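You operate a simulated robot arm through the tools that you are given. There is no shell and no other tool. Be economical: measure what you need, move in short steps, check, and stop when the job is done.

You run a simulated robot arm. Do the job below in one go: nothing can be reset, and whatever is moved stays where it is left.

JOB
Switch off the grey analyser, shut its valve, clip both hose ends and shut the lower drawer.
Fine: one hose end in each yellow clip; the cream analyser stays on and will read CHECK HOSE; the rest stays.

It is judged by the outcome, as a careful person would: the job done as asked, and still so three seconds after it is handed in. It fails if anything else is knocked over, pushed out of place, dropped, spilled or broken.

ROBOT AND FRAMES
A 6-joint arm with a two-finger parallel gripper, fixed in place. Base frame: the origin is at the foot of the arm, x ahead of it, y to its left, z up. Lengths are in m, angles in degrees, forces in N, time in s.
With the tool pointing down near the work surface it reaches from about 0.1 to 0.7 m from the base axis. Its first joint turns from -166.0 to 166.0 degrees. Payload 3.91 kg.
The tool frame sits at the grasp point between the pads (the TCP): z along the fingers, y along the line on which they close. The tips reach 0.03 m beyond it. The gripper opens to 0.11 m. The fingers are 0.02 m wide and 0.01 m thick; the gripper's body (0.048 by 0.112 m) begins 0.055 m behind the TCP.
Orientation is that of the tool frame in the base frame, as a unit quaternion [x, y, z, w]. With the fingers straight down and closing along the base's y, the tool's x points along the base's -x, its y along +y and its z along -z.

CONTROLS
- The arm moves only by the tool apply_moves. Its arguments are lists of equal length, an entry for each row: "rot": the turn, a rotation vector about the tool's x, y, z in rad, a list of three; "translation": the shift along the tool's x, y, z in m, a list of three; "jaw": the opening in per cent of the stroke, from 0 (shut) to 100 (fully open). In form: {"rot": [[ax, ay, az], ...], "translation": [[x, y, z], ...], "jaw": [jaw, ...]}. A call has 1 to 10 rows; each row is the pose to reach, as a shift and turn from the pose commanded when the call began, along the tool's axes at that moment. Rows are played at 5 a second. More than 0.05 m and 8.6 degrees between two rows, or a gripper value outside its range, and nothing of the call is played. Where a pose cannot be reached the arm comes as near as it can. A force on the tool above 40 N (or 10 N above the force at the start of the call, whichever is more), or a blocked arm, ends the call early, and 0.2 s more pass. The fingers move at their own pace (about 0.045 m/s each) and stop on an object; they squeeze with about 43 N. The grip force told is the motor's: it shows also when the fingers shut on nothing. Time passes only in rows, and 0.2 s behind the last, so rows that repeat a pose let the fingers close. It gives the time, the measured TCP pose, the force on the tool (base axes), the opening and the grip force at its end, in the units of the frame above (readings bear some noise), with the torque about the TCP (base axes, N m) and any sound that the robot's microphone picked up.
- Cameras (640 x 400 px; columns grow to the right, rows downward): "scene" is fixed at [0.3999, -0.6549, 1.3331]; the picture's right is [1.00, 0.09, 0.00], its down [0.03, -0.38, -0.92] and it looks along [-0.08, 0.92, -0.38] (base axes); focal length 284 px, centre (320, 200). "wrist" rides on the gripper at [0.077, 0.007, -0.114] in the tool frame; the picture's right is [-0.09, 1.00, 0.00], its down [-0.80, -0.07, -0.59] and it looks along [-0.59, -0.05, 0.80] (tool axes); focal length 270 px, centre (320, 200). There is no depth. A picture from a camera that has moved, and an enlarged one, comes with that camera's place and axes in the base frame and with its lens. The place of the scene camera against the robot may be out by one fixed shift of up to 0.012 m in any direction.
- grab_frame(camera): a new picture of that camera. It takes no simulated time.
- lift_body(by): slides the trunk up (or, below 0, down) by that many m; the arm rides with it, the base frame stays. It gives what a move gives, with no picture.
- inspect(camera, box): a new picture of the part [left, top, right, bottom] of that camera's present view, enlarged. It takes no simulated time.
- finish_job(): hands the job in; it is judged then, once.

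Work in short steps. Places have to be worked out from the pictures, the camera data and where the tool is seen: move nearer, look again, correct. Check each grasp and each placing, and mend what went wrong. You have 120 turns and 64 pictures in all, those below and enlarged ones among them. Open the gripper and draw the arm clear of the work before you hand the job in, unless the task says otherwise; then end with one line.

The tools are called after "Call:" by a JSON object that holds its "fn" and its "kwargs". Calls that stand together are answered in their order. apply_moves: Moves the arm, as the interface text tells. Its arguments: {"type":"object","properties":{"rot":{"type":"array","items":{"type":"array","items":{"type":"number"}}},"translation":{"type":"array","items":{"type":"array","items":{"type":"number"}}},"jaw":{"type":"array","items":{"type":"number"}}},"required":["rot","translation","jaw"]} The other tools are called the same way: lift_body (by) slides the trunk up or down; grab_frame (camera) takes a picture; inspect (camera, box) takes an enlarged picture of a part of a camera's view; finish_job () hands the job in.

At the start:

```text
time: 0.0
position: [0.1017, 0.4171, 1.362]
orientation: [0.0, 1.0, 0.001, 0.0]
force: [-0.8, -0.2, 0.5]
ft_torque: [0.02, -0.01, 0.02]
finger_gap: 0.11
grip_force: 0.0
trunk travel left (down, up): [-0.575, 0.035]
```

scene: 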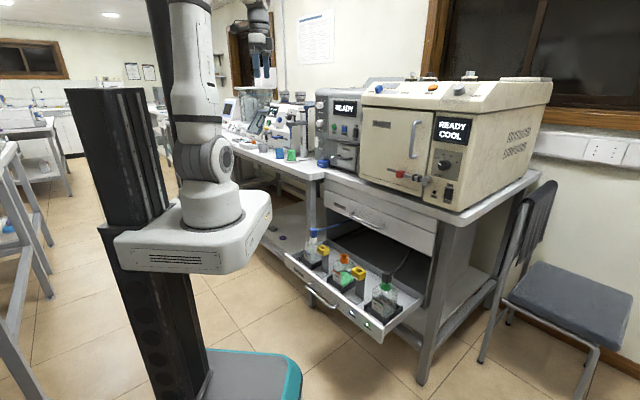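
wrist: 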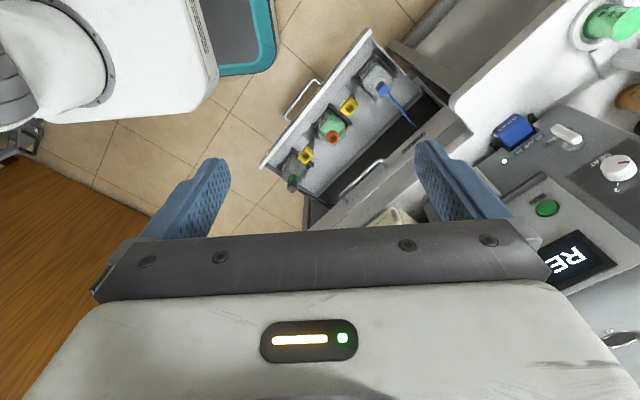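

I'll start by enlarging the analysers and the drawer in the scene view to find the switches, valve, hoses and clips.

Call:
{"fn": "inspect", "kwargs": {"camera": "scene", "box": [260, 70, 480, 210]}}

Call:
{"fn": "inspect", "kwargs": {"camera": "scene", "box": [270, 210, 450, 350]}}

Call:
{"fn": "inspect", "kwargs": {"camera": "wrist", "box": [240, 20, 460, 230]}}

Call:
{"fn": "inspect", "kwargs": {"camera": "wrist", "box": [440, 0, 640, 300]}}

```text
2.86 times, centred on (370, 140) of scene
camera zoom: at [0.3999, -0.6549, 1.3331], right [1.0, 0.09, 0.0], down [0.03, -0.38, -0.92], along [-0.08, 0.92, -0.38], focal length 812 px, centre (177, 371)
```

zoom: 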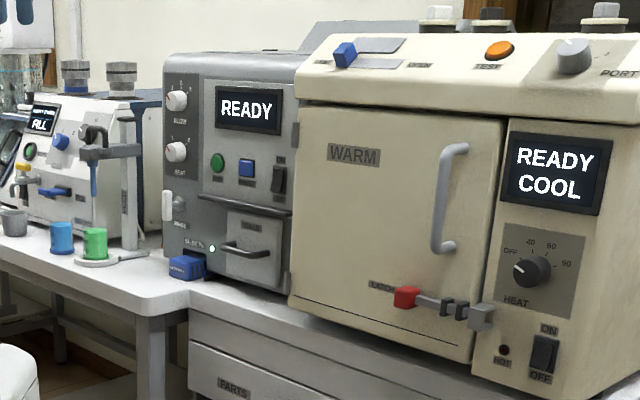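

```text
2.86 times, centred on (360, 280) of scene
camera zoom: at [0.3999, -0.6549, 1.3331], right [1.0, 0.09, 0.0], down [0.03, -0.38, -0.92], along [-0.08, 0.92, -0.38], focal length 812 px, centre (206, -29)
```

zoom: 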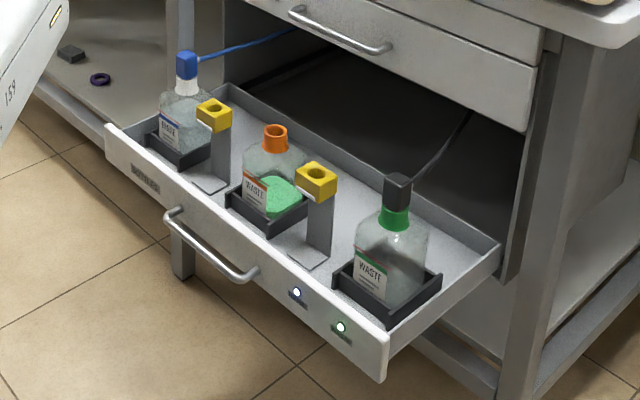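

```text
1.90 times, centred on (350, 125) of wrist
camera zoom: at [0.0245, 0.4242, 1.4769], right [0.09, 1.0, 0.0], down [0.8, -0.07, 0.59], along [0.59, -0.05, -0.8], focal length 515 px, centre (263, 343)
```

zoom: 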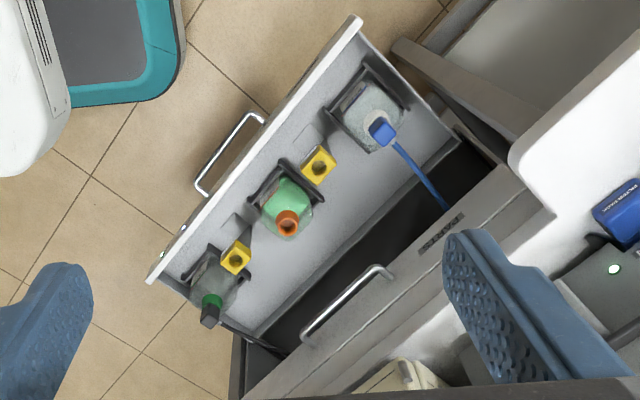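

```text
1.33 times, centred on (540, 150) of wrist
camera zoom: at [0.0245, 0.4242, 1.4769], right [0.09, 1.0, 0.0], down [0.8, -0.07, 0.59], along [0.59, -0.05, -0.8], focal length 360 px, centre (27, 267)
```

zoom: 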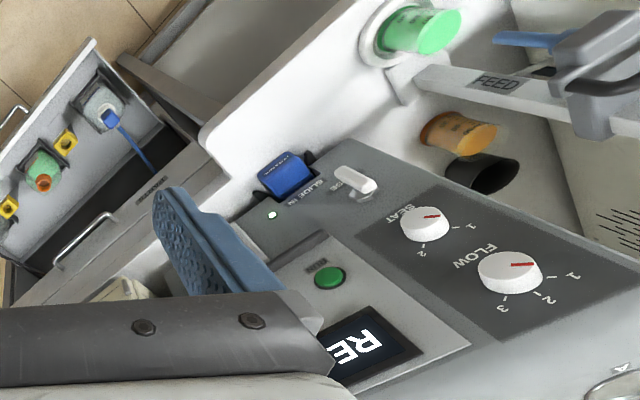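

The map so far: the bench faces (-0.71,-0.71), the two hose ends sit at about (.255,.597,.63) and (.58,.27,.63), the clips are between them, and the grey panel is near (.36,.79,1.1). I'll turn the wrist 45° towards the bench to see the panel face-on.

Call:
{"fn": "apply_moves", "kwargs": {"rot": [[0, 0, -0.131], [0, 0, -0.262], [0, 0, -0.393], [0, 0, -0.524], [0, 0, -0.655], [0, 0, -0.7854]], "translation": [[-0.01, 0.025, 0.02], [-0.02, 0.05, 0.04], [-0.03, 0.08, 0.06], [-0.04, 0.11, 0.08], [-0.05, 0.14, 0.1], [-0.06, 0.17, 0.12]], "jaw": [100, 100, 80, 60, 30, 10]}}

Call:
{"fn": "apply_moves", "kwargs": {"rot": [[0, -0.131, 0], [0, -0.262, 0], [0, -0.393, 0], [0, -0.524, 0], [0, -0.655, 0], [0, -0.7854, 0]], "translation": [[0, 0, 0.007], [0, 0, 0.014], [0, 0, 0.02], [0, 0, 0.027], [0, 0, 0.035], [0, 0, 0.04]], "jaw": [0, 0, 0, 0, 0, 0]}}

Call:
{"fn": "grab_frame", "kwargs": {"camera": "wrist"}}

```text
time: 1.4
position: [0.1629, 0.5894, 1.2409]
orientation: [-0.384, 0.923, 0.0, 0.0]
force: [0.2, 0.2, -0.3]
ft_torque: [-0.03, -0.01, -0.04]
finger_gap: 0.0248
grip_force: 0.0
trunk travel left (down, up): [-0.575, 0.035]
```

```text
time: 2.8
position: [0.1609, 0.588, 1.2031]
orientation: [-0.354, 0.853, 0.147, 0.354]
force: [0.3, -0.4, -0.5]
ft_torque: [-0.02, -0.01, 0.04]
finger_gap: 0.0001
grip_force: 37.5
trunk travel left (down, up): [-0.575, 0.035]
```

```text
57 pictures are left
camera wrist: at [0.0602, 0.4969, 1.2291], right [-0.66, 0.75, 0.06], down [0.15, 0.05, 0.99], along [0.73, 0.66, -0.15], focal length 270 px, centre (320, 200)
```

wrist: 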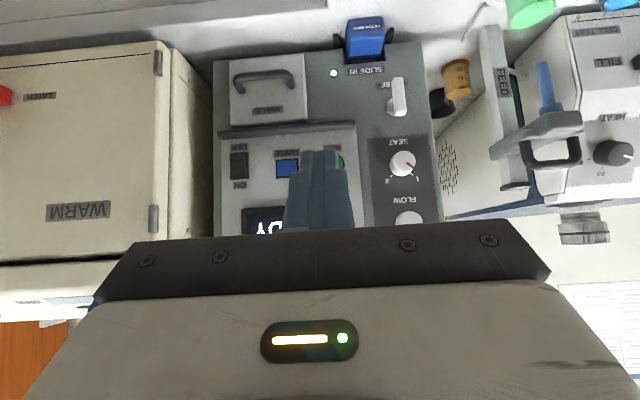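

The grey panel is in full view (upside down), so I'll enlarge it to read its labels.

Call:
{"fn": "inspect", "kwargs": {"camera": "wrist", "box": [210, 10, 450, 240]}}

Call:
{"fn": "inspect", "kwargs": {"camera": "wrist", "box": [330, 10, 430, 130]}}

```text
1.74 times, centred on (330, 125) of wrist
camera zoom: at [0.0602, 0.4969, 1.2291], right [-0.66, 0.75, 0.06], down [0.15, 0.05, 0.99], along [0.73, 0.66, -0.15], focal length 470 px, centre (303, 330)
```

zoom: 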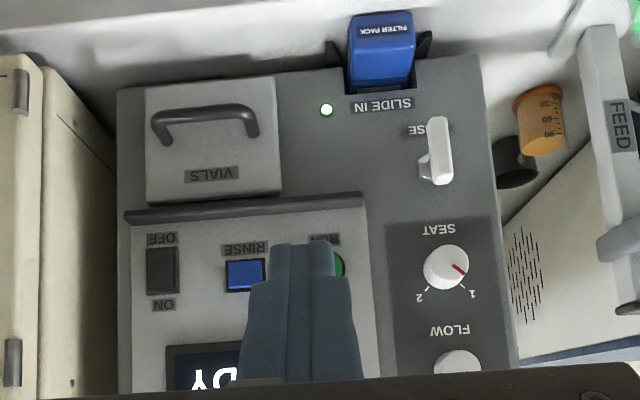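

```text
3.33 times, centred on (380, 70) of wrist
camera zoom: at [0.0602, 0.4969, 1.2291], right [-0.66, 0.75, 0.06], down [0.15, 0.05, 0.99], along [0.73, 0.66, -0.15], focal length 901 px, centre (120, 633)
```

zoom: 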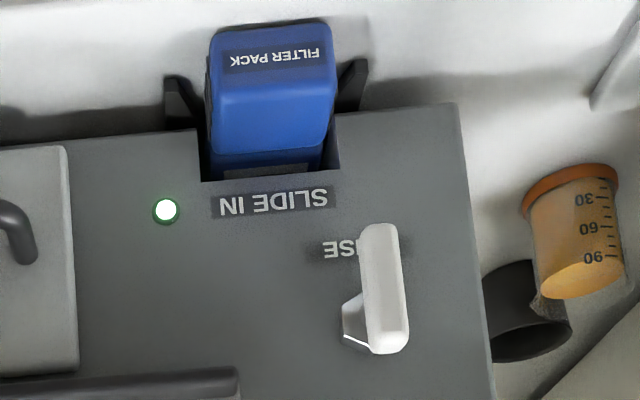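

I need to read the lever's label and see the knobs, so I'll enlarge that area from the scene camera.

Call:
{"fn": "inspect", "kwargs": {"camera": "scene", "box": [312, 85, 366, 175]}}

Call:
{"fn": "inspect", "kwargs": {"camera": "scene", "box": [230, 80, 330, 170]}}

```text
4.44 times, centred on (339, 130) of scene
camera zoom: at [0.3999, -0.6549, 1.3331], right [1.0, 0.09, 0.0], down [0.03, -0.38, -0.92], along [-0.08, 0.92, -0.38], focal length 1263 px, centre (236, 511)
```

zoom: 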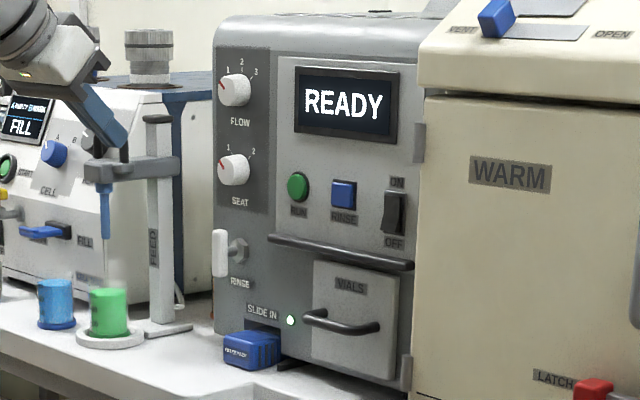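

```text
4.44 times, centred on (280, 125) of scene
camera zoom: at [0.3999, -0.6549, 1.3331], right [1.0, 0.09, 0.0], down [0.03, -0.38, -0.92], along [-0.08, 0.92, -0.38], focal length 1263 px, centre (498, 533)
```

zoom: 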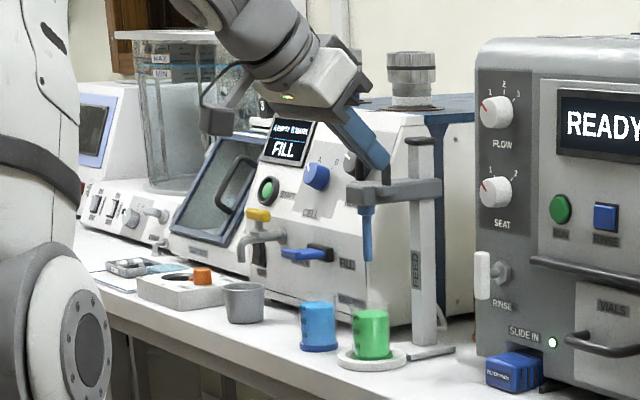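

The white lever is the RINSE valve, and the rocker (ON above, OFF below) is at about (.450,.681,1.103), with the cream unit standing proud of it on the right. I'll bring the closed fingers to a stand-off in front of the OFF half, yawed to clear the cream unit, and check.

Call:
{"fn": "apply_moves", "kwargs": {"rot": [[0.051, 0, 0.051], [0.103, 0, 0.103], [0.154, 0, 0.154], [0.205, 0, 0.205], [0.257, 0, 0.257], [0.308, 0, 0.308]], "translation": [[-0.01, -0.022, 0.033], [-0.02, -0.044, 0.067], [-0.03, -0.066, 0.1], [-0.04, -0.088, 0.133], [-0.05, -0.11, 0.167], [-0.06, -0.1315, 0.2]], "jaw": [0, 0, 0, 0, 0, 0]}}

Call:
{"fn": "grab_frame", "kwargs": {"camera": "wrist"}}

Call:
{"fn": "inspect", "kwargs": {"camera": "scene", "box": [290, 70, 410, 180]}}

```text
time: 4.2
position: [0.3857, 0.6246, 1.102]
orientation: [-0.16, 0.91, 0.066, 0.377]
force: [-0.3, 0.6, -0.6]
ft_torque: [0.0, 0.01, 0.02]
finger_gap: 0.0
grip_force: 37.1
trunk travel left (down, up): [-0.575, 0.035]
```

```text
52 pictures are left
camera wrist: at [0.2566, 0.5853, 1.1289], right [-0.28, 0.96, 0.06], down [0.16, -0.02, 0.99], along [0.95, 0.29, -0.15], focal length 270 px, centre (320, 200)
```

wrist: 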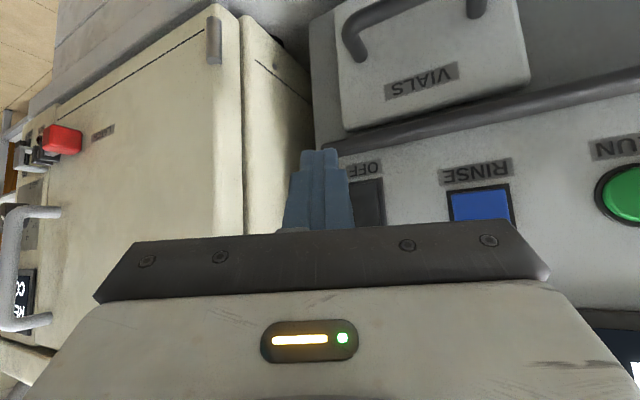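

```text
3.64 times, centred on (350, 125) of scene
camera zoom: at [0.3999, -0.6549, 1.3331], right [1.0, 0.09, 0.0], down [0.03, -0.38, -0.92], along [-0.08, 0.92, -0.38], focal length 1033 px, centre (211, 473)
```

zoom: 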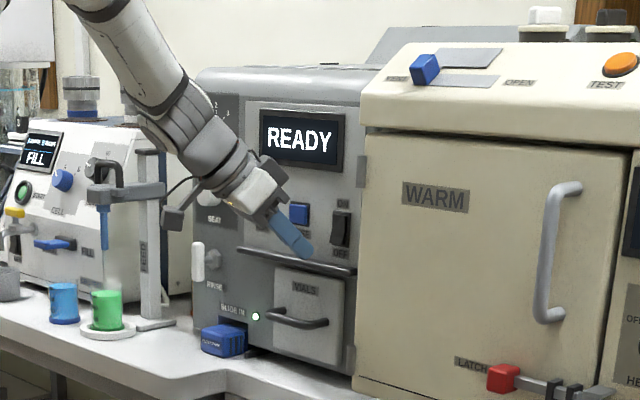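

The tips sit about 6 cm in front of the rocker's lower half. I'll advance along the panel normal in small steps; the force limit will end the call on contact.

Call:
{"fn": "apply_moves", "kwargs": {"rot": [[0, 0, 0], [0, 0, 0], [0, 0, 0], [0, 0, 0], [0, 0, 0], [0, 0, 0], [0, 0, 0]], "translation": [[-0.0158, 0.0085, 0.0098], [-0.0286, 0.0169, 0.0226], [-0.0351, 0.0211, 0.029], [-0.0383, 0.0233, 0.0322], [-0.0415, 0.0254, 0.0355], [-0.0447, 0.0275, 0.0387], [-0.0479, 0.0296, 0.0419]], "jaw": [0, 0, 0, 0, 0, 0, 0]}}

Call:
{"fn": "inspect", "kwargs": {"camera": "scene", "box": [310, 80, 390, 150]}}

```text
time: 5.3
position: [0.4188, 0.6589, 1.1062]
orientation: [-0.16, 0.911, 0.062, 0.375]
force: [-16.6, -19.1, 7.3]
ft_torque: [-0.15, 0.07, -0.12]
finger_gap: 0.0
grip_force: 37.6
trunk travel left (down, up): [-0.575, 0.035]
stopped in row 5: the force on the tool passed its limit (the readings are from after the stop); the commanded pose is now the measured one
```

```text
5.71 times, centred on (350, 115) of scene
camera zoom: at [0.3999, -0.6549, 1.3331], right [1.0, 0.09, 0.0], down [0.03, -0.38, -0.92], along [-0.08, 0.92, -0.38], focal length 1623 px, centre (149, 686)
```

zoom: 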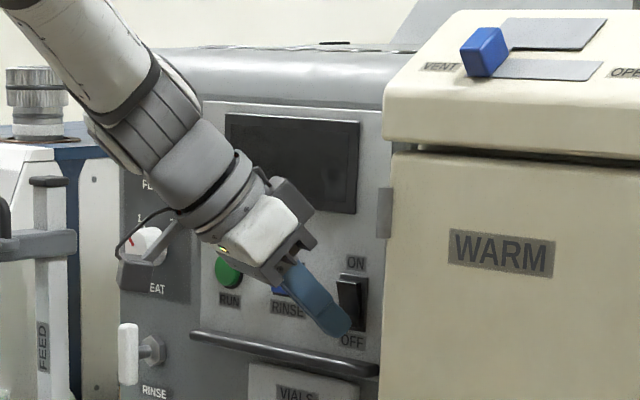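

The display has gone dark, so the grey analyser is off. I'll back off and move to view the RINSE valve lever close up.

Call:
{"fn": "apply_moves", "kwargs": {"rot": [[0, 0, 0], [0, 0, 0], [-0.051, 0, -0.051], [-0.103, 0, -0.103], [-0.154, 0, -0.154], [-0.205, 0, -0.205], [-0.257, 0, -0.257], [-0.308, 0, -0.308]], "translation": [[0.0192, -0.0127, -0.0192], [0.0385, -0.0254, -0.0385], [0.055, 0.003, -0.045], [0.0715, 0.032, -0.052], [0.088, 0.06, -0.058], [0.1045, 0.09, -0.065], [0.121, 0.118, -0.072], [0.1377, 0.147, -0.0783]], "jaw": [0, 0, 0, 0, 0, 0, 0, 0]}}

Call:
{"fn": "grab_frame", "kwargs": {"camera": "wrist"}}

```text
time: 7.1
position: [0.2284, 0.7501, 1.0612]
orientation: [-0.355, 0.855, 0.143, 0.35]
force: [0.8, -0.6, -0.5]
ft_torque: [0.0, -0.02, 0.0]
finger_gap: 0.0
grip_force: 37.3
trunk travel left (down, up): [-0.575, 0.035]
```

```text
49 pictures are left
camera wrist: at [0.1272, 0.6601, 1.0888], right [-0.66, 0.75, 0.06], down [0.16, 0.06, 0.99], along [0.74, 0.66, -0.16], focal length 270 px, centre (320, 200)
```

wrist: 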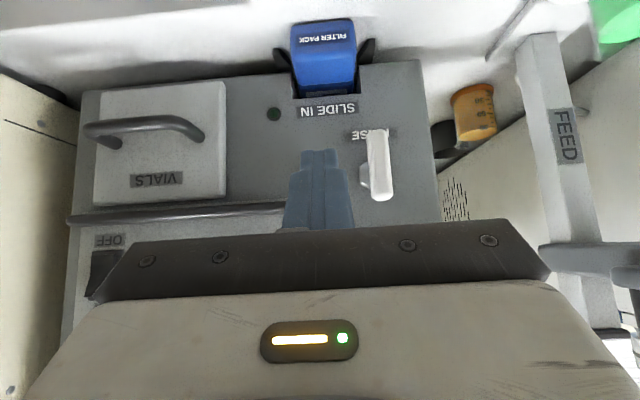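

Call:
{"fn": "inspect", "kwargs": {"camera": "wrist", "box": [335, 110, 435, 220]}}

```text
3.64 times, centred on (385, 165) of wrist
camera zoom: at [0.1272, 0.6601, 1.0888], right [-0.66, 0.75, 0.06], down [0.16, 0.06, 0.99], along [0.74, 0.66, -0.16], focal length 983 px, centre (84, 327)
```

zoom: 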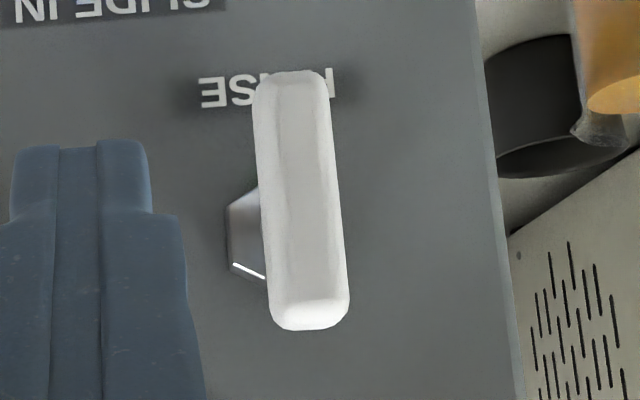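

The lever is a vertical bar about 5.5 cm long centred near (.246,.828,1.034), standing about 4 cm off the panel on a central stem with no open/shut marking. I'll bring the closed tips to the right of its upper end, at its depth, so I can turn it with a sideways push.

Call:
{"fn": "apply_moves", "kwargs": {"rot": [[0, -0.131, 0], [0, -0.262, 0], [0, -0.262, 0]], "translation": [[-0.0135, 0, 0.01], [-0.027, 0, 0.02], [-0.0403, 0, 0.0293]], "jaw": [0, 0, 0]}}

Call:
{"fn": "grab_frame", "kwargs": {"camera": "wrist"}}

Call:
{"fn": "inspect", "kwargs": {"camera": "scene", "box": [300, 100, 370, 175]}}

```text
time: 7.9
position: [0.2634, 0.7839, 1.0687]
orientation: [-0.332, 0.802, 0.188, 0.459]
force: [0.2, 0.3, 1.1]
ft_torque: [-0.04, 0.01, 0.03]
finger_gap: 0.0002
grip_force: 38.2
trunk travel left (down, up): [-0.575, 0.035]
```

```text
47 pictures are left
camera wrist: at [0.1609, 0.6921, 1.0617], right [-0.67, 0.74, 0.07], down [-0.03, -0.12, 0.99], along [0.74, 0.66, 0.1], focal length 270 px, centre (320, 200)
```

wrist: 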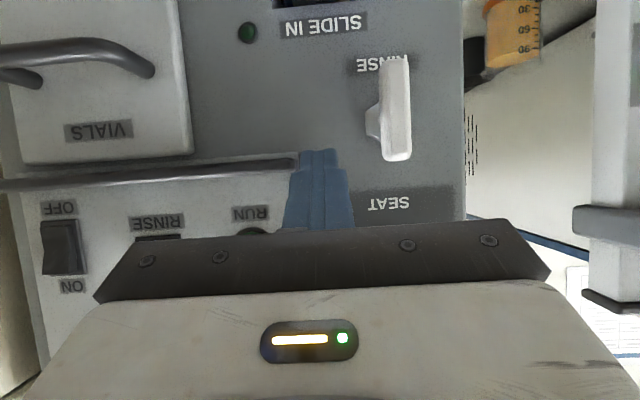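

```text
5.33 times, centred on (335, 138) of scene
camera zoom: at [0.3999, -0.6549, 1.3331], right [1.0, 0.09, 0.0], down [0.03, -0.38, -0.92], along [-0.08, 0.92, -0.38], focal length 1515 px, centre (240, 533)
```

zoom: 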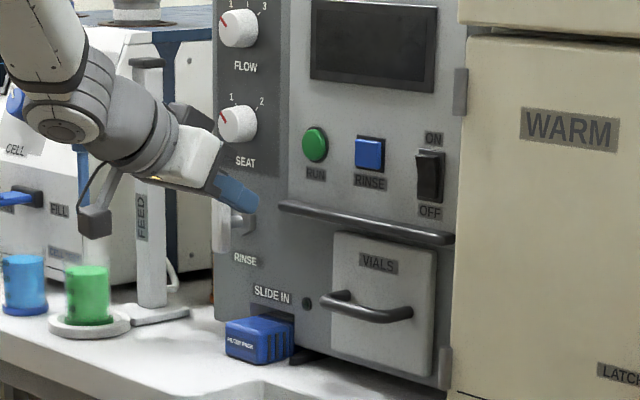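

The tips are level with the lever's top end, 1.6 cm deeper than its face and about 2.4 cm to its right. I'll push left in small steps and read the force.

Call:
{"fn": "apply_moves", "kwargs": {"rot": [[0, 0, 0], [0, 0, 0], [0, 0, 0], [0, 0, 0], [0, 0, 0]], "translation": [[0, 0.012, 0], [0, 0.022, 0], [0, 0.03, 0], [0, 0.037, 0], [0, 0.044, 0]], "jaw": [0, 0, 0, 0, 0]}}

Call:
{"fn": "grab_frame", "kwargs": {"camera": "wrist"}}

```text
time: 9.0
position: [0.2426, 0.8047, 1.0673]
orientation: [-0.326, 0.805, 0.18, 0.461]
force: [6.8, -19.6, 5.1]
ft_torque: [-0.17, -0.15, -0.19]
finger_gap: 0.0002
grip_force: 37.0
trunk travel left (down, up): [-0.575, 0.035]
stopped in row 5: the force on the tool passed its limit (the readings are from after the stop); the commanded pose is now the measured one
```

```text
45 pictures are left
camera wrist: at [0.1389, 0.714, 1.06], right [-0.66, 0.75, 0.07], down [-0.03, -0.12, 0.99], along [0.75, 0.65, 0.1], focal length 270 px, centre (320, 200)
```

wrist: 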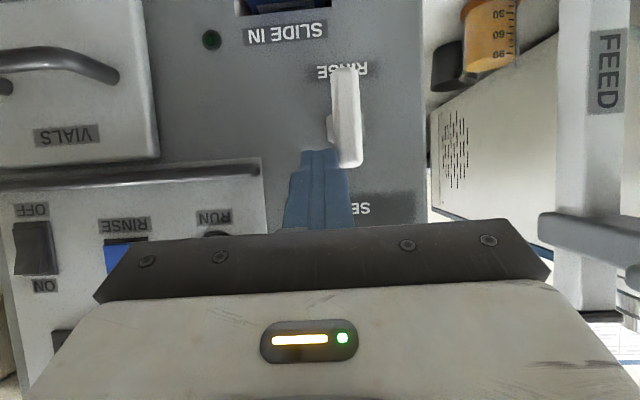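

The lever did not move and the force came straight up, so it is at its stop in that direction. I'll go round to the other side of its top end.

Call:
{"fn": "apply_moves", "kwargs": {"rot": [[0, 0, 0], [0, 0, 0], [0, 0, 0], [0, 0, 0], [0, 0, 0], [0, 0, 0]], "translation": [[0, -0.008, 0], [0.0225, -0.006, -0.039], [0.0225, 0.025, -0.039], [0.0225, 0.055, -0.039], [0.01, 0.055, -0.018], [-0.001, 0.055, 0]], "jaw": [0, 0, 0, 0, 0, 0]}}

Call:
{"fn": "grab_frame", "kwargs": {"camera": "wrist"}}

```text
time: 10.4
position: [0.2035, 0.8486, 1.0655]
orientation: [-0.329, 0.805, 0.182, 0.459]
force: [0.2, -0.4, 0.4]
ft_torque: [-0.01, -0.01, -0.01]
finger_gap: 0.0
grip_force: 37.4
trunk travel left (down, up): [-0.575, 0.035]
```

```text
44 pictures are left
camera wrist: at [0.1002, 0.7583, 1.0579], right [-0.66, 0.75, 0.07], down [-0.03, -0.11, 0.99], along [0.75, 0.66, 0.1], focal length 270 px, centre (320, 200)
```

wrist: 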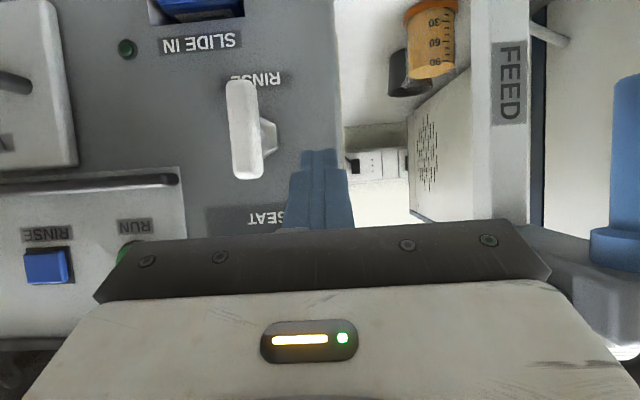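

The tips are now left of the lever, whose stem is clearly central. I'll push its top to the right (clockwise).

Call:
{"fn": "apply_moves", "kwargs": {"rot": [[0, 0, 0], [0, 0, 0], [0, 0, 0], [0, 0, 0], [0, 0, 0], [0, 0, 0]], "translation": [[0, -0.012, 0], [0, -0.02, 0], [0, -0.027, 0], [0, -0.034, 0], [0, -0.041, 0], [0, -0.048, 0]], "jaw": [0, 0, 0, 0, 0, 0]}}

Call:
{"fn": "grab_frame", "kwargs": {"camera": "wrist"}}

```text
time: 11.8
position: [0.2364, 0.813, 1.0648]
orientation: [-0.329, 0.805, 0.18, 0.459]
force: [-0.3, -0.1, 0.4]
ft_torque: [0.03, 0.04, 0.0]
finger_gap: 0.0
grip_force: 38.0
trunk travel left (down, up): [-0.575, 0.035]
```

```text
43 pictures are left
camera wrist: at [0.1326, 0.7221, 1.0577], right [-0.66, 0.75, 0.06], down [-0.03, -0.11, 0.99], along [0.75, 0.65, 0.1], focal length 270 px, centre (320, 200)
```

wrist: 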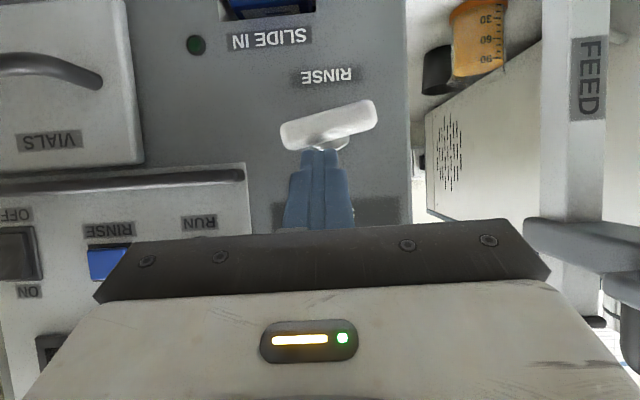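

The lever has turned about 70°, so I'll shift the tips further right and press its end down until it meets its stop.

Call:
{"fn": "apply_moves", "kwargs": {"rot": [[0, 0, 0], [0, 0, 0], [0, 0, 0], [0, 0, 0], [0, 0, 0], [0, 0, 0]], "translation": [[-0.006, -0.008, -0.0035], [-0.006, -0.017, -0.0035], [0.0, -0.017, 0.0], [0.0035, -0.017, 0.002], [0.007, -0.017, 0.004], [0.0105, -0.017, 0.006]], "jaw": [0, 0, 0, 0, 0, 0]}}

Call:
{"fn": "grab_frame", "kwargs": {"camera": "wrist"}}

```text
time: 13.2
position: [0.2491, 0.8009, 1.0613]
orientation: [-0.327, 0.803, 0.185, 0.464]
force: [3.0, 7.3, 27.3]
ft_torque: [0.61, -0.45, -0.15]
finger_gap: 0.0
grip_force: 38.1
trunk travel left (down, up): [-0.575, 0.035]
```

```text
42 pictures are left
camera wrist: at [0.145, 0.7101, 1.0529], right [-0.66, 0.75, 0.07], down [-0.03, -0.12, 0.99], along [0.75, 0.65, 0.11], focal length 270 px, centre (320, 200)
```

wrist: 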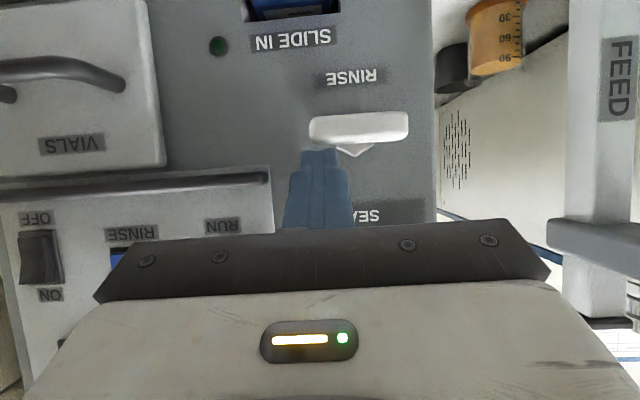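

The lever is horizontal and firm against its stop (27 N), so the valve is shut. I'll draw back, return the tool to vertical, then lower the trunk towards the drawer.

Call:
{"fn": "apply_moves", "kwargs": {"rot": [[0, 0, 0], [0, 0, 0], [0, 0.131, 0], [0, 0.262, 0], [0, 0.393, 0], [0, 0.524, 0], [0, 0.655, 0], [0, 0.785, 0], [0, 0.916, 0], [0, 1.047, 0]], "translation": [[-0.0087, 0, -0.005], [0.0081, 0, -0.0346], [0.0254, -0.018, -0.0646], [0.0427, -0.036, -0.0946], [0.0601, -0.055, -0.1246], [0.0774, -0.074, -0.1546], [0.0947, -0.092, -0.1846], [0.112, -0.111, -0.2146], [0.1294, -0.13, -0.2446], [0.146, -0.148, -0.274]], "jaw": [0, 0, 0, 0, 0, 0, 0, 0, 0, 0]}}

Call:
{"fn": "grab_frame", "kwargs": {"camera": "scene"}}

```text
time: 15.4
position: [0.1278, 0.4773, 1.0699]
orientation: [-0.376, 0.926, -0.008, -0.005]
force: [-0.3, -0.3, -0.2]
ft_torque: [0.01, -0.01, 0.0]
finger_gap: 0.0
grip_force: 38.0
trunk travel left (down, up): [-0.575, 0.035]
```

```text
41 pictures are left
```

scene: 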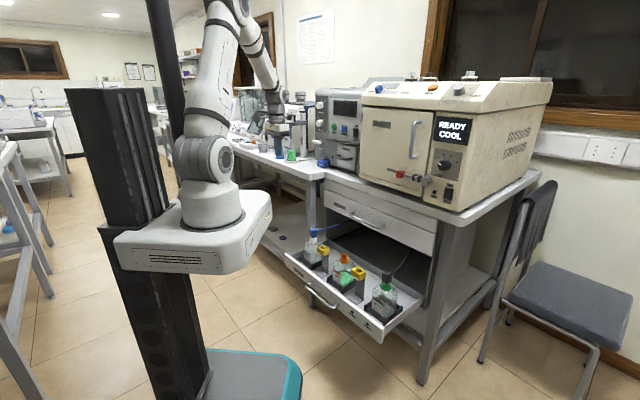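

The way down is clear of the bench edge and drawer front, so I'll lower the trunk 0.25 m and look again.

Call:
{"fn": "lift_body", "kwargs": {"by": -0.25}}

Call:
{"fn": "grab_frame", "kwargs": {"camera": "wrist"}}

```text
time: 18.0
position: [0.129, 0.4795, 0.8187]
orientation: [-0.375, 0.927, -0.007, -0.004]
force: [0.3, -0.1, -0.2]
ft_torque: [0.0, 0.03, 0.0]
finger_gap: 0.0
grip_force: 37.3
trunk travel left (down, up): [-0.325, 0.285]
```

```text
40 pictures are left
camera wrist: at [0.0684, 0.4323, 0.9354], right [-0.63, 0.78, -0.01], down [0.63, 0.52, 0.58], along [0.46, 0.36, -0.81], focal length 270 px, centre (320, 200)
```

wrist: 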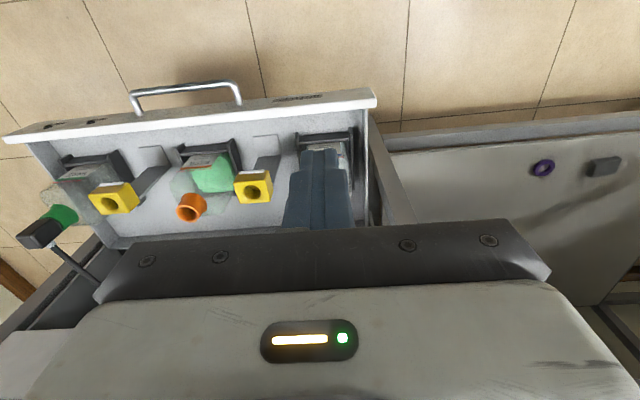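

The drawer is in view; I'll enlarge a clip and the black hose end to understand their shapes.

Call:
{"fn": "inspect", "kwargs": {"camera": "wrist", "box": [10, 130, 300, 290]}}

Call:
{"fn": "inspect", "kwargs": {"camera": "scene", "box": [290, 220, 360, 300]}}

Call:
{"fn": "inspect", "kwargs": {"camera": "scene", "box": [345, 230, 425, 320]}}

```text
2.21 times, centred on (155, 210) of wrist
camera zoom: at [0.0684, 0.4323, 0.9354], right [-0.63, 0.78, -0.01], down [0.63, 0.52, 0.58], along [0.46, 0.36, -0.81], focal length 596 px, centre (684, 178)
```

zoom: 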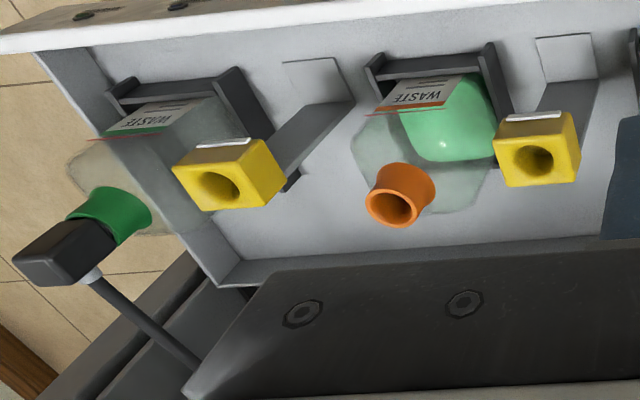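

```text
5.00 times, centred on (325, 260) of scene
camera zoom: at [0.3999, -0.6549, 1.3331], right [1.0, 0.09, 0.0], down [0.03, -0.38, -0.92], along [-0.08, 0.92, -0.38], focal length 1420 px, centre (295, -100)
```

zoom: 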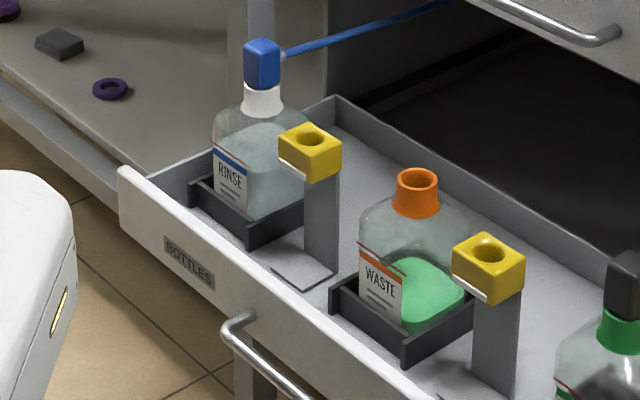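

```text
4.44 times, centred on (385, 275) of scene
camera zoom: at [0.3999, -0.6549, 1.3331], right [1.0, 0.09, 0.0], down [0.03, -0.38, -0.92], along [-0.08, 0.92, -0.38], focal length 1263 px, centre (31, -133)
```

zoom: 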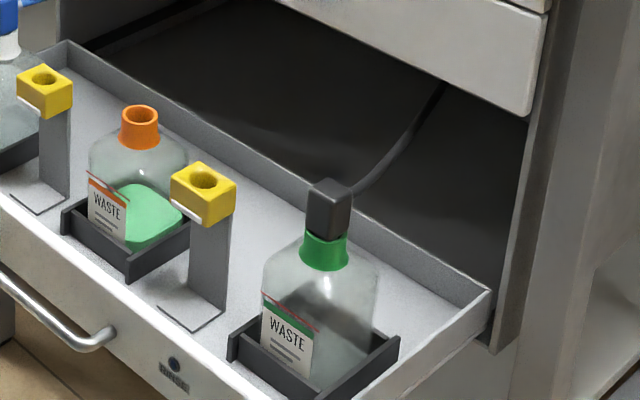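

The plugs are cubes (blue, black) with a stem down into their bottles, and the clips are yellow blocks with a vertical hole. I'll shift sideways for a second view to triangulate the blue plug and the clips.

Call:
{"fn": "apply_moves", "kwargs": {"rot": [[0, 0, 0], [0, 0, 0], [0, 0, 0]], "translation": [[0, -0.035, 0], [0, -0.07, 0], [0, -0.1, 0]], "jaw": [0, 0, 0]}}

Call:
{"fn": "grab_frame", "kwargs": {"camera": "wrist"}}

Call:
{"fn": "inspect", "kwargs": {"camera": "wrist", "box": [200, 90, 420, 240]}}

```text
time: 18.8
position: [0.1968, 0.4082, 0.8209]
orientation: [-0.376, 0.927, -0.008, -0.005]
force: [-0.1, 0.1, -0.2]
ft_torque: [0.0, -0.02, -0.02]
finger_gap: 0.0
grip_force: 37.6
trunk travel left (down, up): [-0.325, 0.285]
```

```text
36 pictures are left
camera wrist: at [0.1371, 0.3616, 0.9362], right [-0.63, 0.78, -0.01], down [0.63, 0.52, 0.58], along [0.46, 0.36, -0.81], focal length 270 px, centre (320, 200)
```

wrist: 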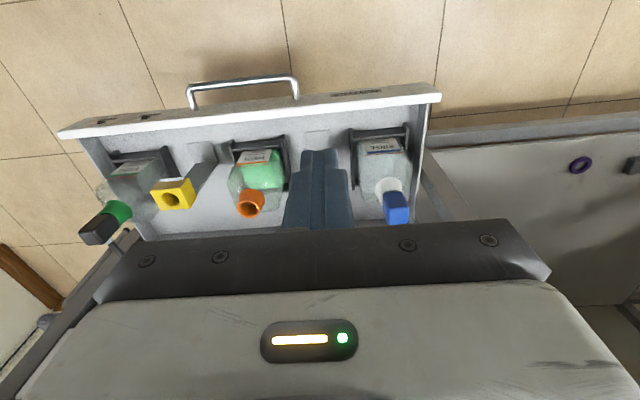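

```text
2.67 times, centred on (310, 165) of wrist
camera zoom: at [0.1371, 0.3616, 0.9362], right [-0.63, 0.78, -0.01], down [0.63, 0.52, 0.58], along [0.46, 0.36, -0.81], focal length 721 px, centre (347, 293)
```

zoom: 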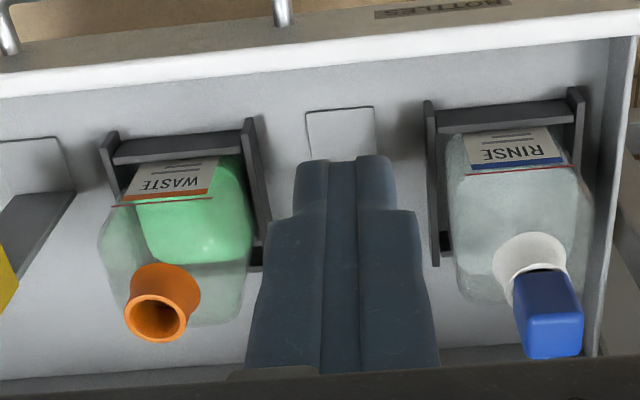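

The blue plug's top is about (.258,.594,.643). I'll open the jaw and hover over it at TCP z 0.72.

Call:
{"fn": "apply_moves", "kwargs": {"rot": [[0, 0, 0], [0, 0, 0], [0, 0, -0.016], [0, 0, -0.016], [0, 0, -0.016], [0, 0, -0.016], [0, 0, -0.016]], "translation": [[-0.04, 0.02, 0], [-0.08, 0.04, 0], [-0.12, 0.062, 0.0], [-0.15, 0.08, 0.02], [-0.173, 0.091, 0.06], [-0.173, 0.091, 0.1], [-0.173, 0.091, 0.1]], "jaw": [64, 64, 64, 64, 64, 64, 64]}}

Call:
{"fn": "grab_frame", "kwargs": {"camera": "wrist"}}

Call:
{"fn": "inspect", "kwargs": {"camera": "scene", "box": [270, 180, 370, 290]}}

```text
time: 20.4
position: [0.2567, 0.5897, 0.716]
orientation: [-0.383, 0.924, -0.008, -0.005]
force: [0.0, 0.2, -0.3]
ft_torque: [0.02, -0.01, 0.03]
finger_gap: 0.0704
grip_force: 0.0
trunk travel left (down, up): [-0.325, 0.285]
```

```text
34 pictures are left
camera wrist: at [0.1977, 0.5427, 0.8315], right [-0.64, 0.77, -0.01], down [0.62, 0.53, 0.58], along [0.45, 0.37, -0.81], focal length 270 px, centre (320, 200)
```

wrist: 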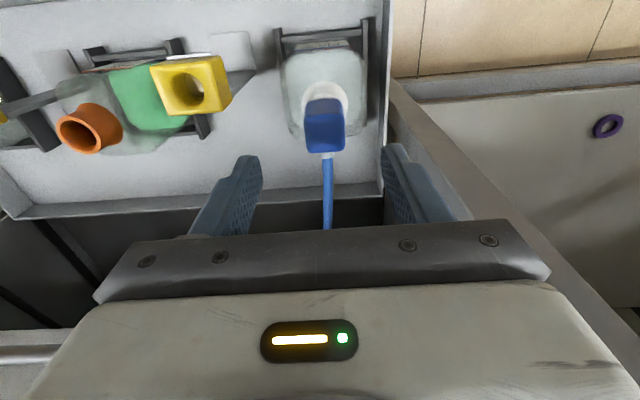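

```text
3.64 times, centred on (320, 235) of scene
camera zoom: at [0.3999, -0.6549, 1.3331], right [1.0, 0.09, 0.0], down [0.03, -0.38, -0.92], along [-0.08, 0.92, -0.38], focal length 1033 px, centre (320, 73)
```

zoom: 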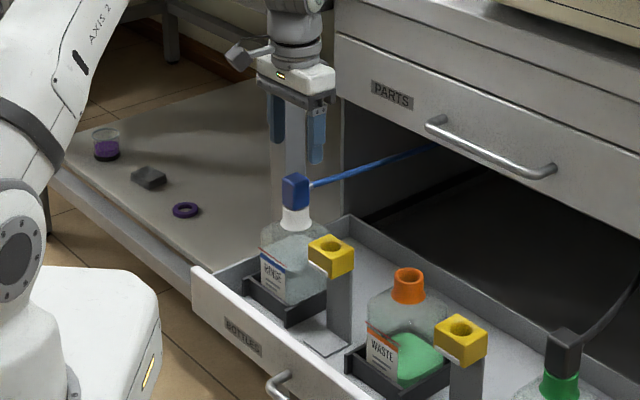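

The plug's top is at about (.259,.597,.637), so I'll correct 7 mm forward and 4 mm left, descend around it and close.

Call:
{"fn": "apply_moves", "kwargs": {"rot": [[0, 0, 0], [0, 0, 0], [0, 0, 0], [0, 0, 0], [0, 0, 0], [0, 0, 0], [0, 0, 0], [0, 0, 0]], "translation": [[-0.007, 0.0037, 0.01], [-0.007, 0.0037, 0.035], [-0.007, 0.0037, 0.055], [-0.007, 0.0037, 0.072], [-0.007, 0.0037, 0.072], [-0.007, 0.0037, 0.072], [-0.007, 0.0037, 0.072], [-0.007, 0.0037, 0.072]], "jaw": [64, 64, 64, 64, 40, 10, 10, 10]}}

Call:
{"fn": "grab_frame", "kwargs": {"camera": "wrist"}}

Call:
{"fn": "inspect", "kwargs": {"camera": "scene", "box": [280, 200, 360, 280]}}

```text
time: 22.2
position: [0.2609, 0.5974, 0.6455]
orientation: [-0.383, 0.924, -0.008, -0.005]
force: [0.8, -0.6, -0.1]
ft_torque: [0.02, 0.03, -0.01]
finger_gap: 0.0291
grip_force: 43.0
trunk travel left (down, up): [-0.325, 0.285]
```

```text
32 pictures are left
camera wrist: at [0.2012, 0.5498, 0.7605], right [-0.64, 0.77, -0.01], down [0.62, 0.53, 0.58], along [0.45, 0.37, -0.81], focal length 270 px, centre (320, 200)
```

wrist: 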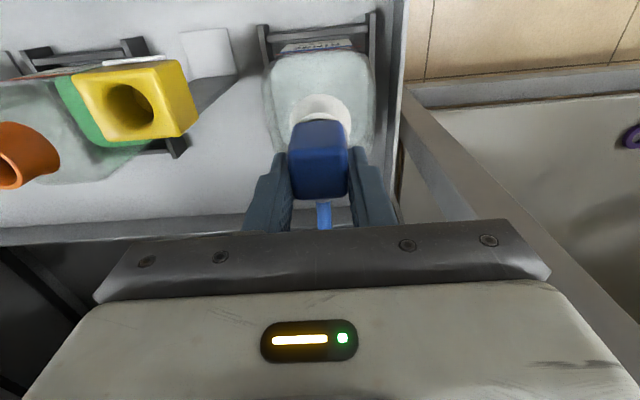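

```text
5.00 times, centred on (320, 240) of scene
camera zoom: at [0.3999, -0.6549, 1.3331], right [1.0, 0.09, 0.0], down [0.03, -0.38, -0.92], along [-0.08, 0.92, -0.38], focal length 1420 px, centre (320, 0)
```

zoom: 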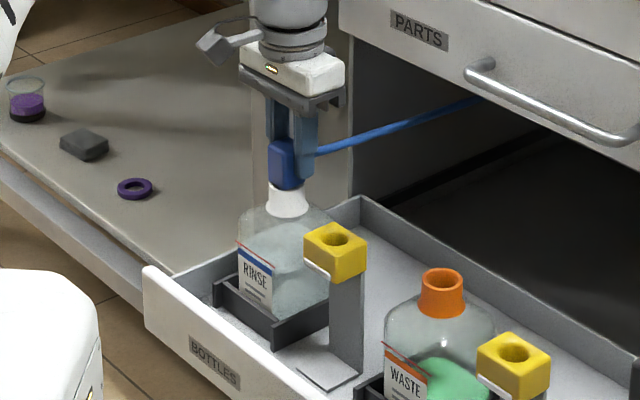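

Gripped: the gap is 29 mm and the plug is between the pads. I'll lift straight up slowly, watching the force, to see how long the stem is.

Call:
{"fn": "apply_moves", "kwargs": {"rot": [[0, 0, 0], [0, 0, 0], [0, 0, 0], [0, 0, 0], [0, 0, 0]], "translation": [[0, 0, -0.01], [0, 0, -0.02], [0, 0, -0.03], [0, 0, -0.045], [0, 0, -0.06]], "jaw": [10, 10, 10, 10, 10]}}

Call:
{"fn": "inspect", "kwargs": {"camera": "scene", "box": [280, 190, 370, 290]}}

```text
time: 23.4
position: [0.261, 0.5987, 0.7052]
orientation: [-0.383, 0.924, -0.007, -0.004]
force: [0.1, -0.4, -0.7]
ft_torque: [0.04, -0.02, 0.0]
finger_gap: 0.029
grip_force: 43.0
trunk travel left (down, up): [-0.325, 0.285]
```

```text
4.00 times, centred on (325, 240) of scene
camera zoom: at [0.3999, -0.6549, 1.3331], right [1.0, 0.09, 0.0], down [0.03, -0.38, -0.92], along [-0.08, 0.92, -0.38], focal length 1136 px, centre (300, 40)
```

zoom: 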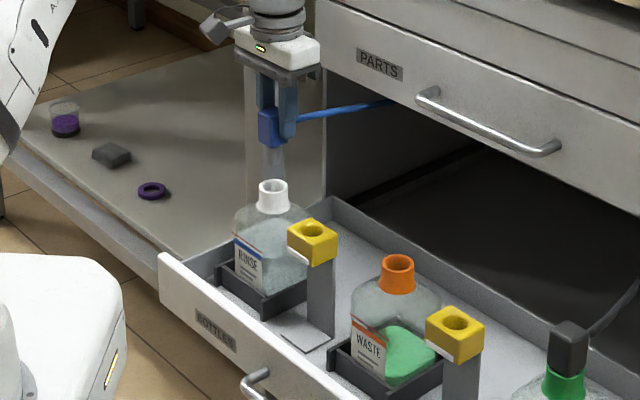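

The neck is free and a short clear stem shows below the plug. I'll look closer at it and at the clip from the wrist.

Call:
{"fn": "inspect", "kwargs": {"camera": "scene", "box": [325, 210, 350, 245]}}

Call:
{"fn": "grab_frame", "kwargs": {"camera": "wrist"}}

Call:
{"fn": "inspect", "kwargs": {"camera": "scene", "box": [300, 200, 340, 250]}}

```text
11.43 times, centred on (338, 228) of scene
camera zoom: at [0.3999, -0.6549, 1.3331], right [1.0, 0.09, 0.0], down [0.03, -0.38, -0.92], along [-0.08, 0.92, -0.38], focal length 3247 px, centre (120, -114)
```

zoom: 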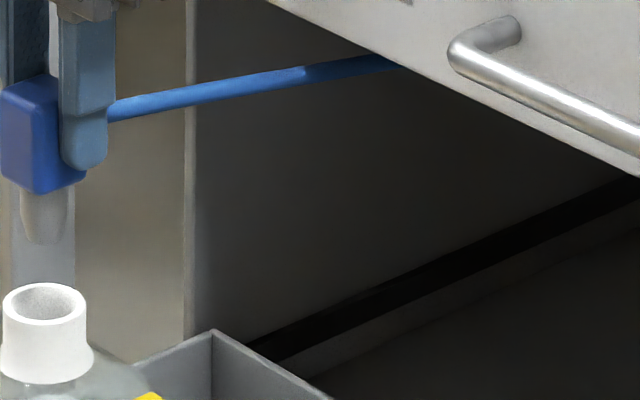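

```text
28 pictures are left
camera wrist: at [0.2011, 0.5512, 0.8209], right [-0.64, 0.77, -0.01], down [0.62, 0.53, 0.58], along [0.45, 0.37, -0.81], focal length 270 px, centre (320, 200)
```

wrist: 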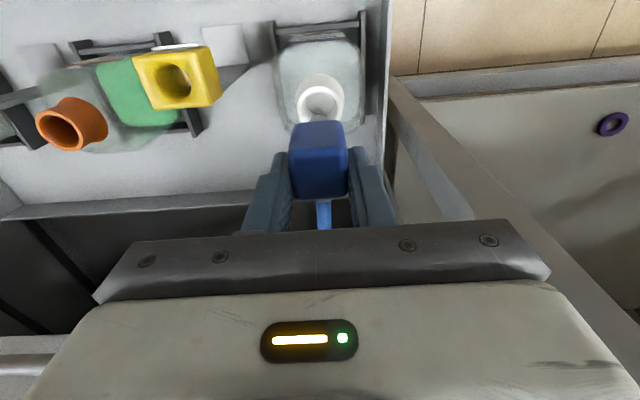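

```text
8.00 times, centred on (320, 225) of scene
camera zoom: at [0.3999, -0.6549, 1.3331], right [1.0, 0.09, 0.0], down [0.03, -0.38, -0.92], along [-0.08, 0.92, -0.38], focal length 2273 px, centre (320, 0)
```

zoom: 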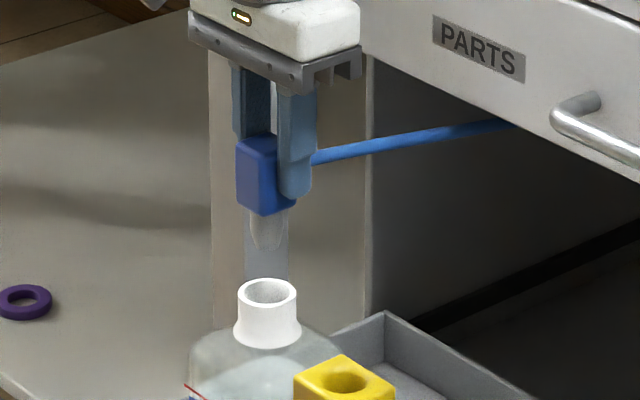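

The stem is about 2.7 cm long and centred under the 3 cm cube. Before placing, I'll enlarge the wrist view to measure the clip hole against the neck for calibration.

Call:
{"fn": "inspect", "kwargs": {"camera": "wrist", "box": [120, 30, 370, 220]}}

```text
2.11 times, centred on (245, 125) of wrist
camera zoom: at [0.2011, 0.5512, 0.8209], right [-0.64, 0.77, -0.01], down [0.62, 0.53, 0.58], along [0.45, 0.37, -0.81], focal length 569 px, centre (478, 358)
```

zoom: 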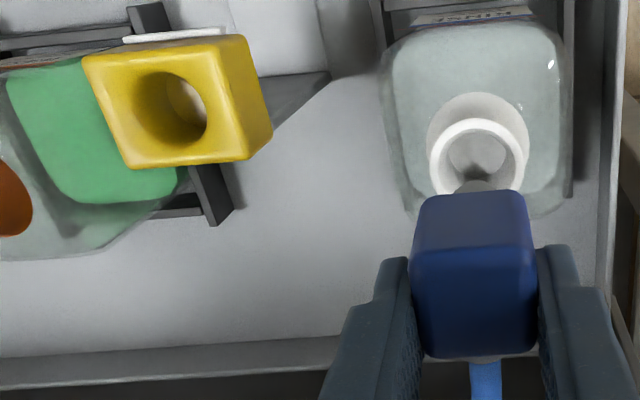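

The clip hole is at (.3135,.4915,.598), level with the bottle neck. I'll carry the plug across at this height until the stem is above the hole, then check alignment in the scene view.

Call:
{"fn": "apply_moves", "kwargs": {"rot": [[0, 0, 0], [0, 0, 0], [0, 0, 0], [0, 0, 0], [0, 0, 0], [0, 0, 0]], "translation": [[0.008, -0.028, 0], [0.016, -0.056, 0], [0.0245, -0.085, 0], [0.0327, -0.1133, 0], [0.0327, -0.1133, 0.014], [0.0327, -0.1133, 0.02]], "jaw": [10, 10, 10, 10, 10, 10]}}

Call:
{"fn": "inspect", "kwargs": {"camera": "scene", "box": [300, 210, 350, 270]}}

Call:
{"fn": "inspect", "kwargs": {"camera": "wrist", "box": [220, 70, 420, 220]}}

```text
time: 24.8
position: [0.3179, 0.4945, 0.6889]
orientation: [-0.383, 0.924, -0.008, -0.005]
force: [-0.3, -0.9, -0.5]
ft_torque: [-0.01, -0.02, 0.0]
finger_gap: 0.0289
grip_force: 43.4
trunk travel left (down, up): [-0.325, 0.285]
```

```text
6.67 times, centred on (325, 240) of scene
camera zoom: at [0.3999, -0.6549, 1.3331], right [1.0, 0.09, 0.0], down [0.03, -0.38, -0.92], along [-0.08, 0.92, -0.38], focal length 1894 px, centre (287, -67)
```

zoom: 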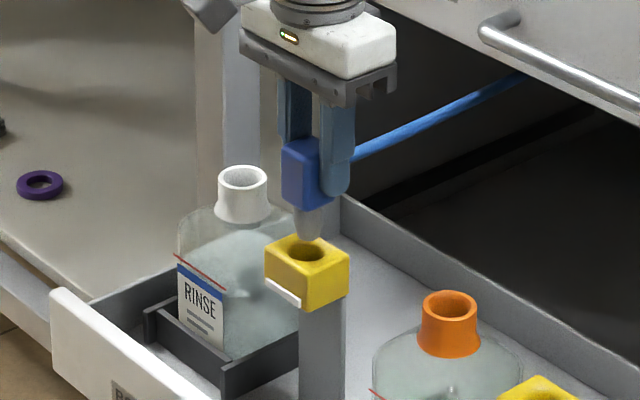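

```text
2.67 times, centred on (320, 145) of wrist
camera zoom: at [0.2589, 0.4472, 0.8029], right [-0.64, 0.77, -0.01], down [0.62, 0.53, 0.58], along [0.45, 0.37, -0.81], focal length 721 px, centre (320, 347)
```

zoom: 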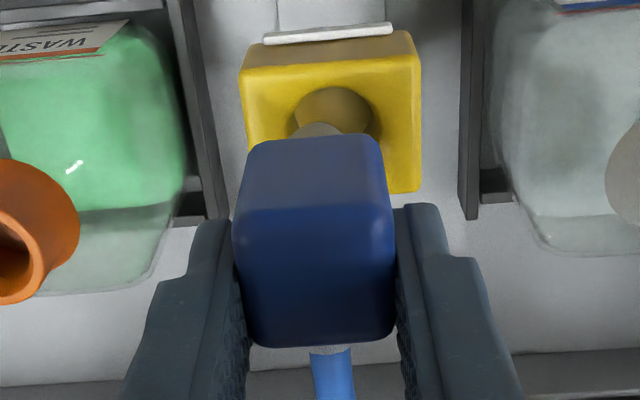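

Both views agree that the stem needs about 4 mm left and 3 mm forward. I'll correct that and lower it into the clip.

Call:
{"fn": "apply_moves", "kwargs": {"rot": [[0, 0, 0], [0, 0, 0], [0, 0, 0], [0, 0, 0], [0, 0, 0]], "translation": [[-0.003, 0.004, 0], [-0.003, 0.004, 0.012], [-0.003, 0.004, 0.022], [-0.003, 0.004, 0.031], [-0.003, 0.004, 0.04]], "jaw": [10, 10, 10, 10, 10]}}

Call:
{"fn": "inspect", "kwargs": {"camera": "scene", "box": [300, 210, 350, 270]}}

```text
time: 26.0
position: [0.3167, 0.4994, 0.6454]
orientation: [-0.382, 0.924, -0.007, -0.004]
force: [0.4, -0.2, -1.0]
ft_torque: [0.0, -0.01, -0.03]
finger_gap: 0.029
grip_force: 43.1
trunk travel left (down, up): [-0.325, 0.285]
```

```text
6.67 times, centred on (325, 240) of scene
camera zoom: at [0.3999, -0.6549, 1.3331], right [1.0, 0.09, 0.0], down [0.03, -0.38, -0.92], along [-0.08, 0.92, -0.38], focal length 1894 px, centre (287, -67)
```

zoom: 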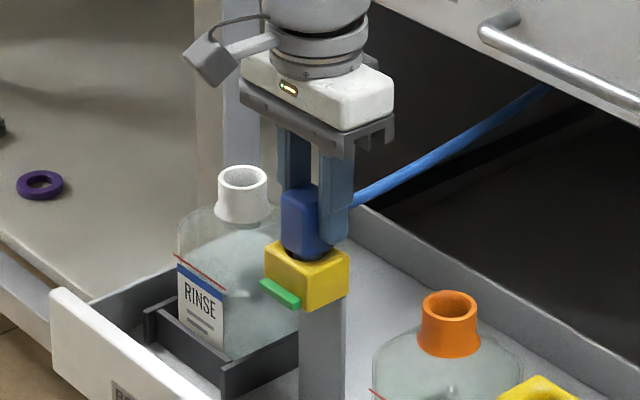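

The clip's indicator turned green, so the blue end is seated. I'll release and rise.

Call:
{"fn": "apply_moves", "kwargs": {"rot": [[0, 0, 0], [0, 0, 0], [0, 0, 0], [0, 0, 0], [0, 0, 0], [0, 0, 0]], "translation": [[0, 0, 0], [0, 0, 0], [0, 0, -0.02], [0, 0, -0.055], [0, 0, -0.09], [0, 0, -0.13]], "jaw": [45, 64, 64, 64, 64, 64]}}

Call:
{"fn": "grab_frame", "kwargs": {"camera": "wrist"}}

```text
time: 27.4
position: [0.3173, 0.5009, 0.7751]
orientation: [-0.383, 0.924, -0.008, -0.004]
force: [0.0, 1.0, 0.1]
ft_torque: [0.01, -0.02, 0.0]
finger_gap: 0.0705
grip_force: 0.1
trunk travel left (down, up): [-0.325, 0.285]
```

```text
22 pictures are left
camera wrist: at [0.2582, 0.4533, 0.8914], right [-0.64, 0.77, -0.01], down [0.62, 0.53, 0.58], along [0.45, 0.37, -0.81], focal length 270 px, centre (320, 200)
```

wrist: 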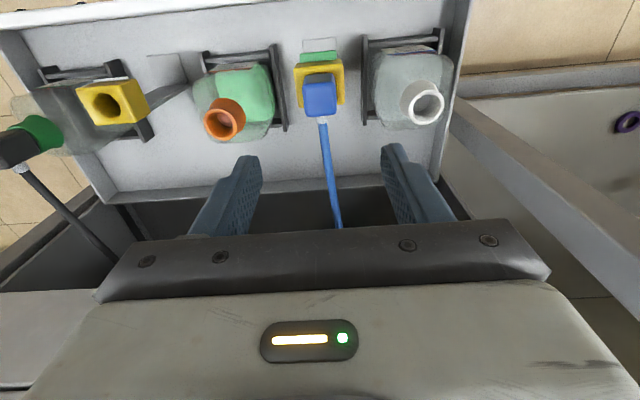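

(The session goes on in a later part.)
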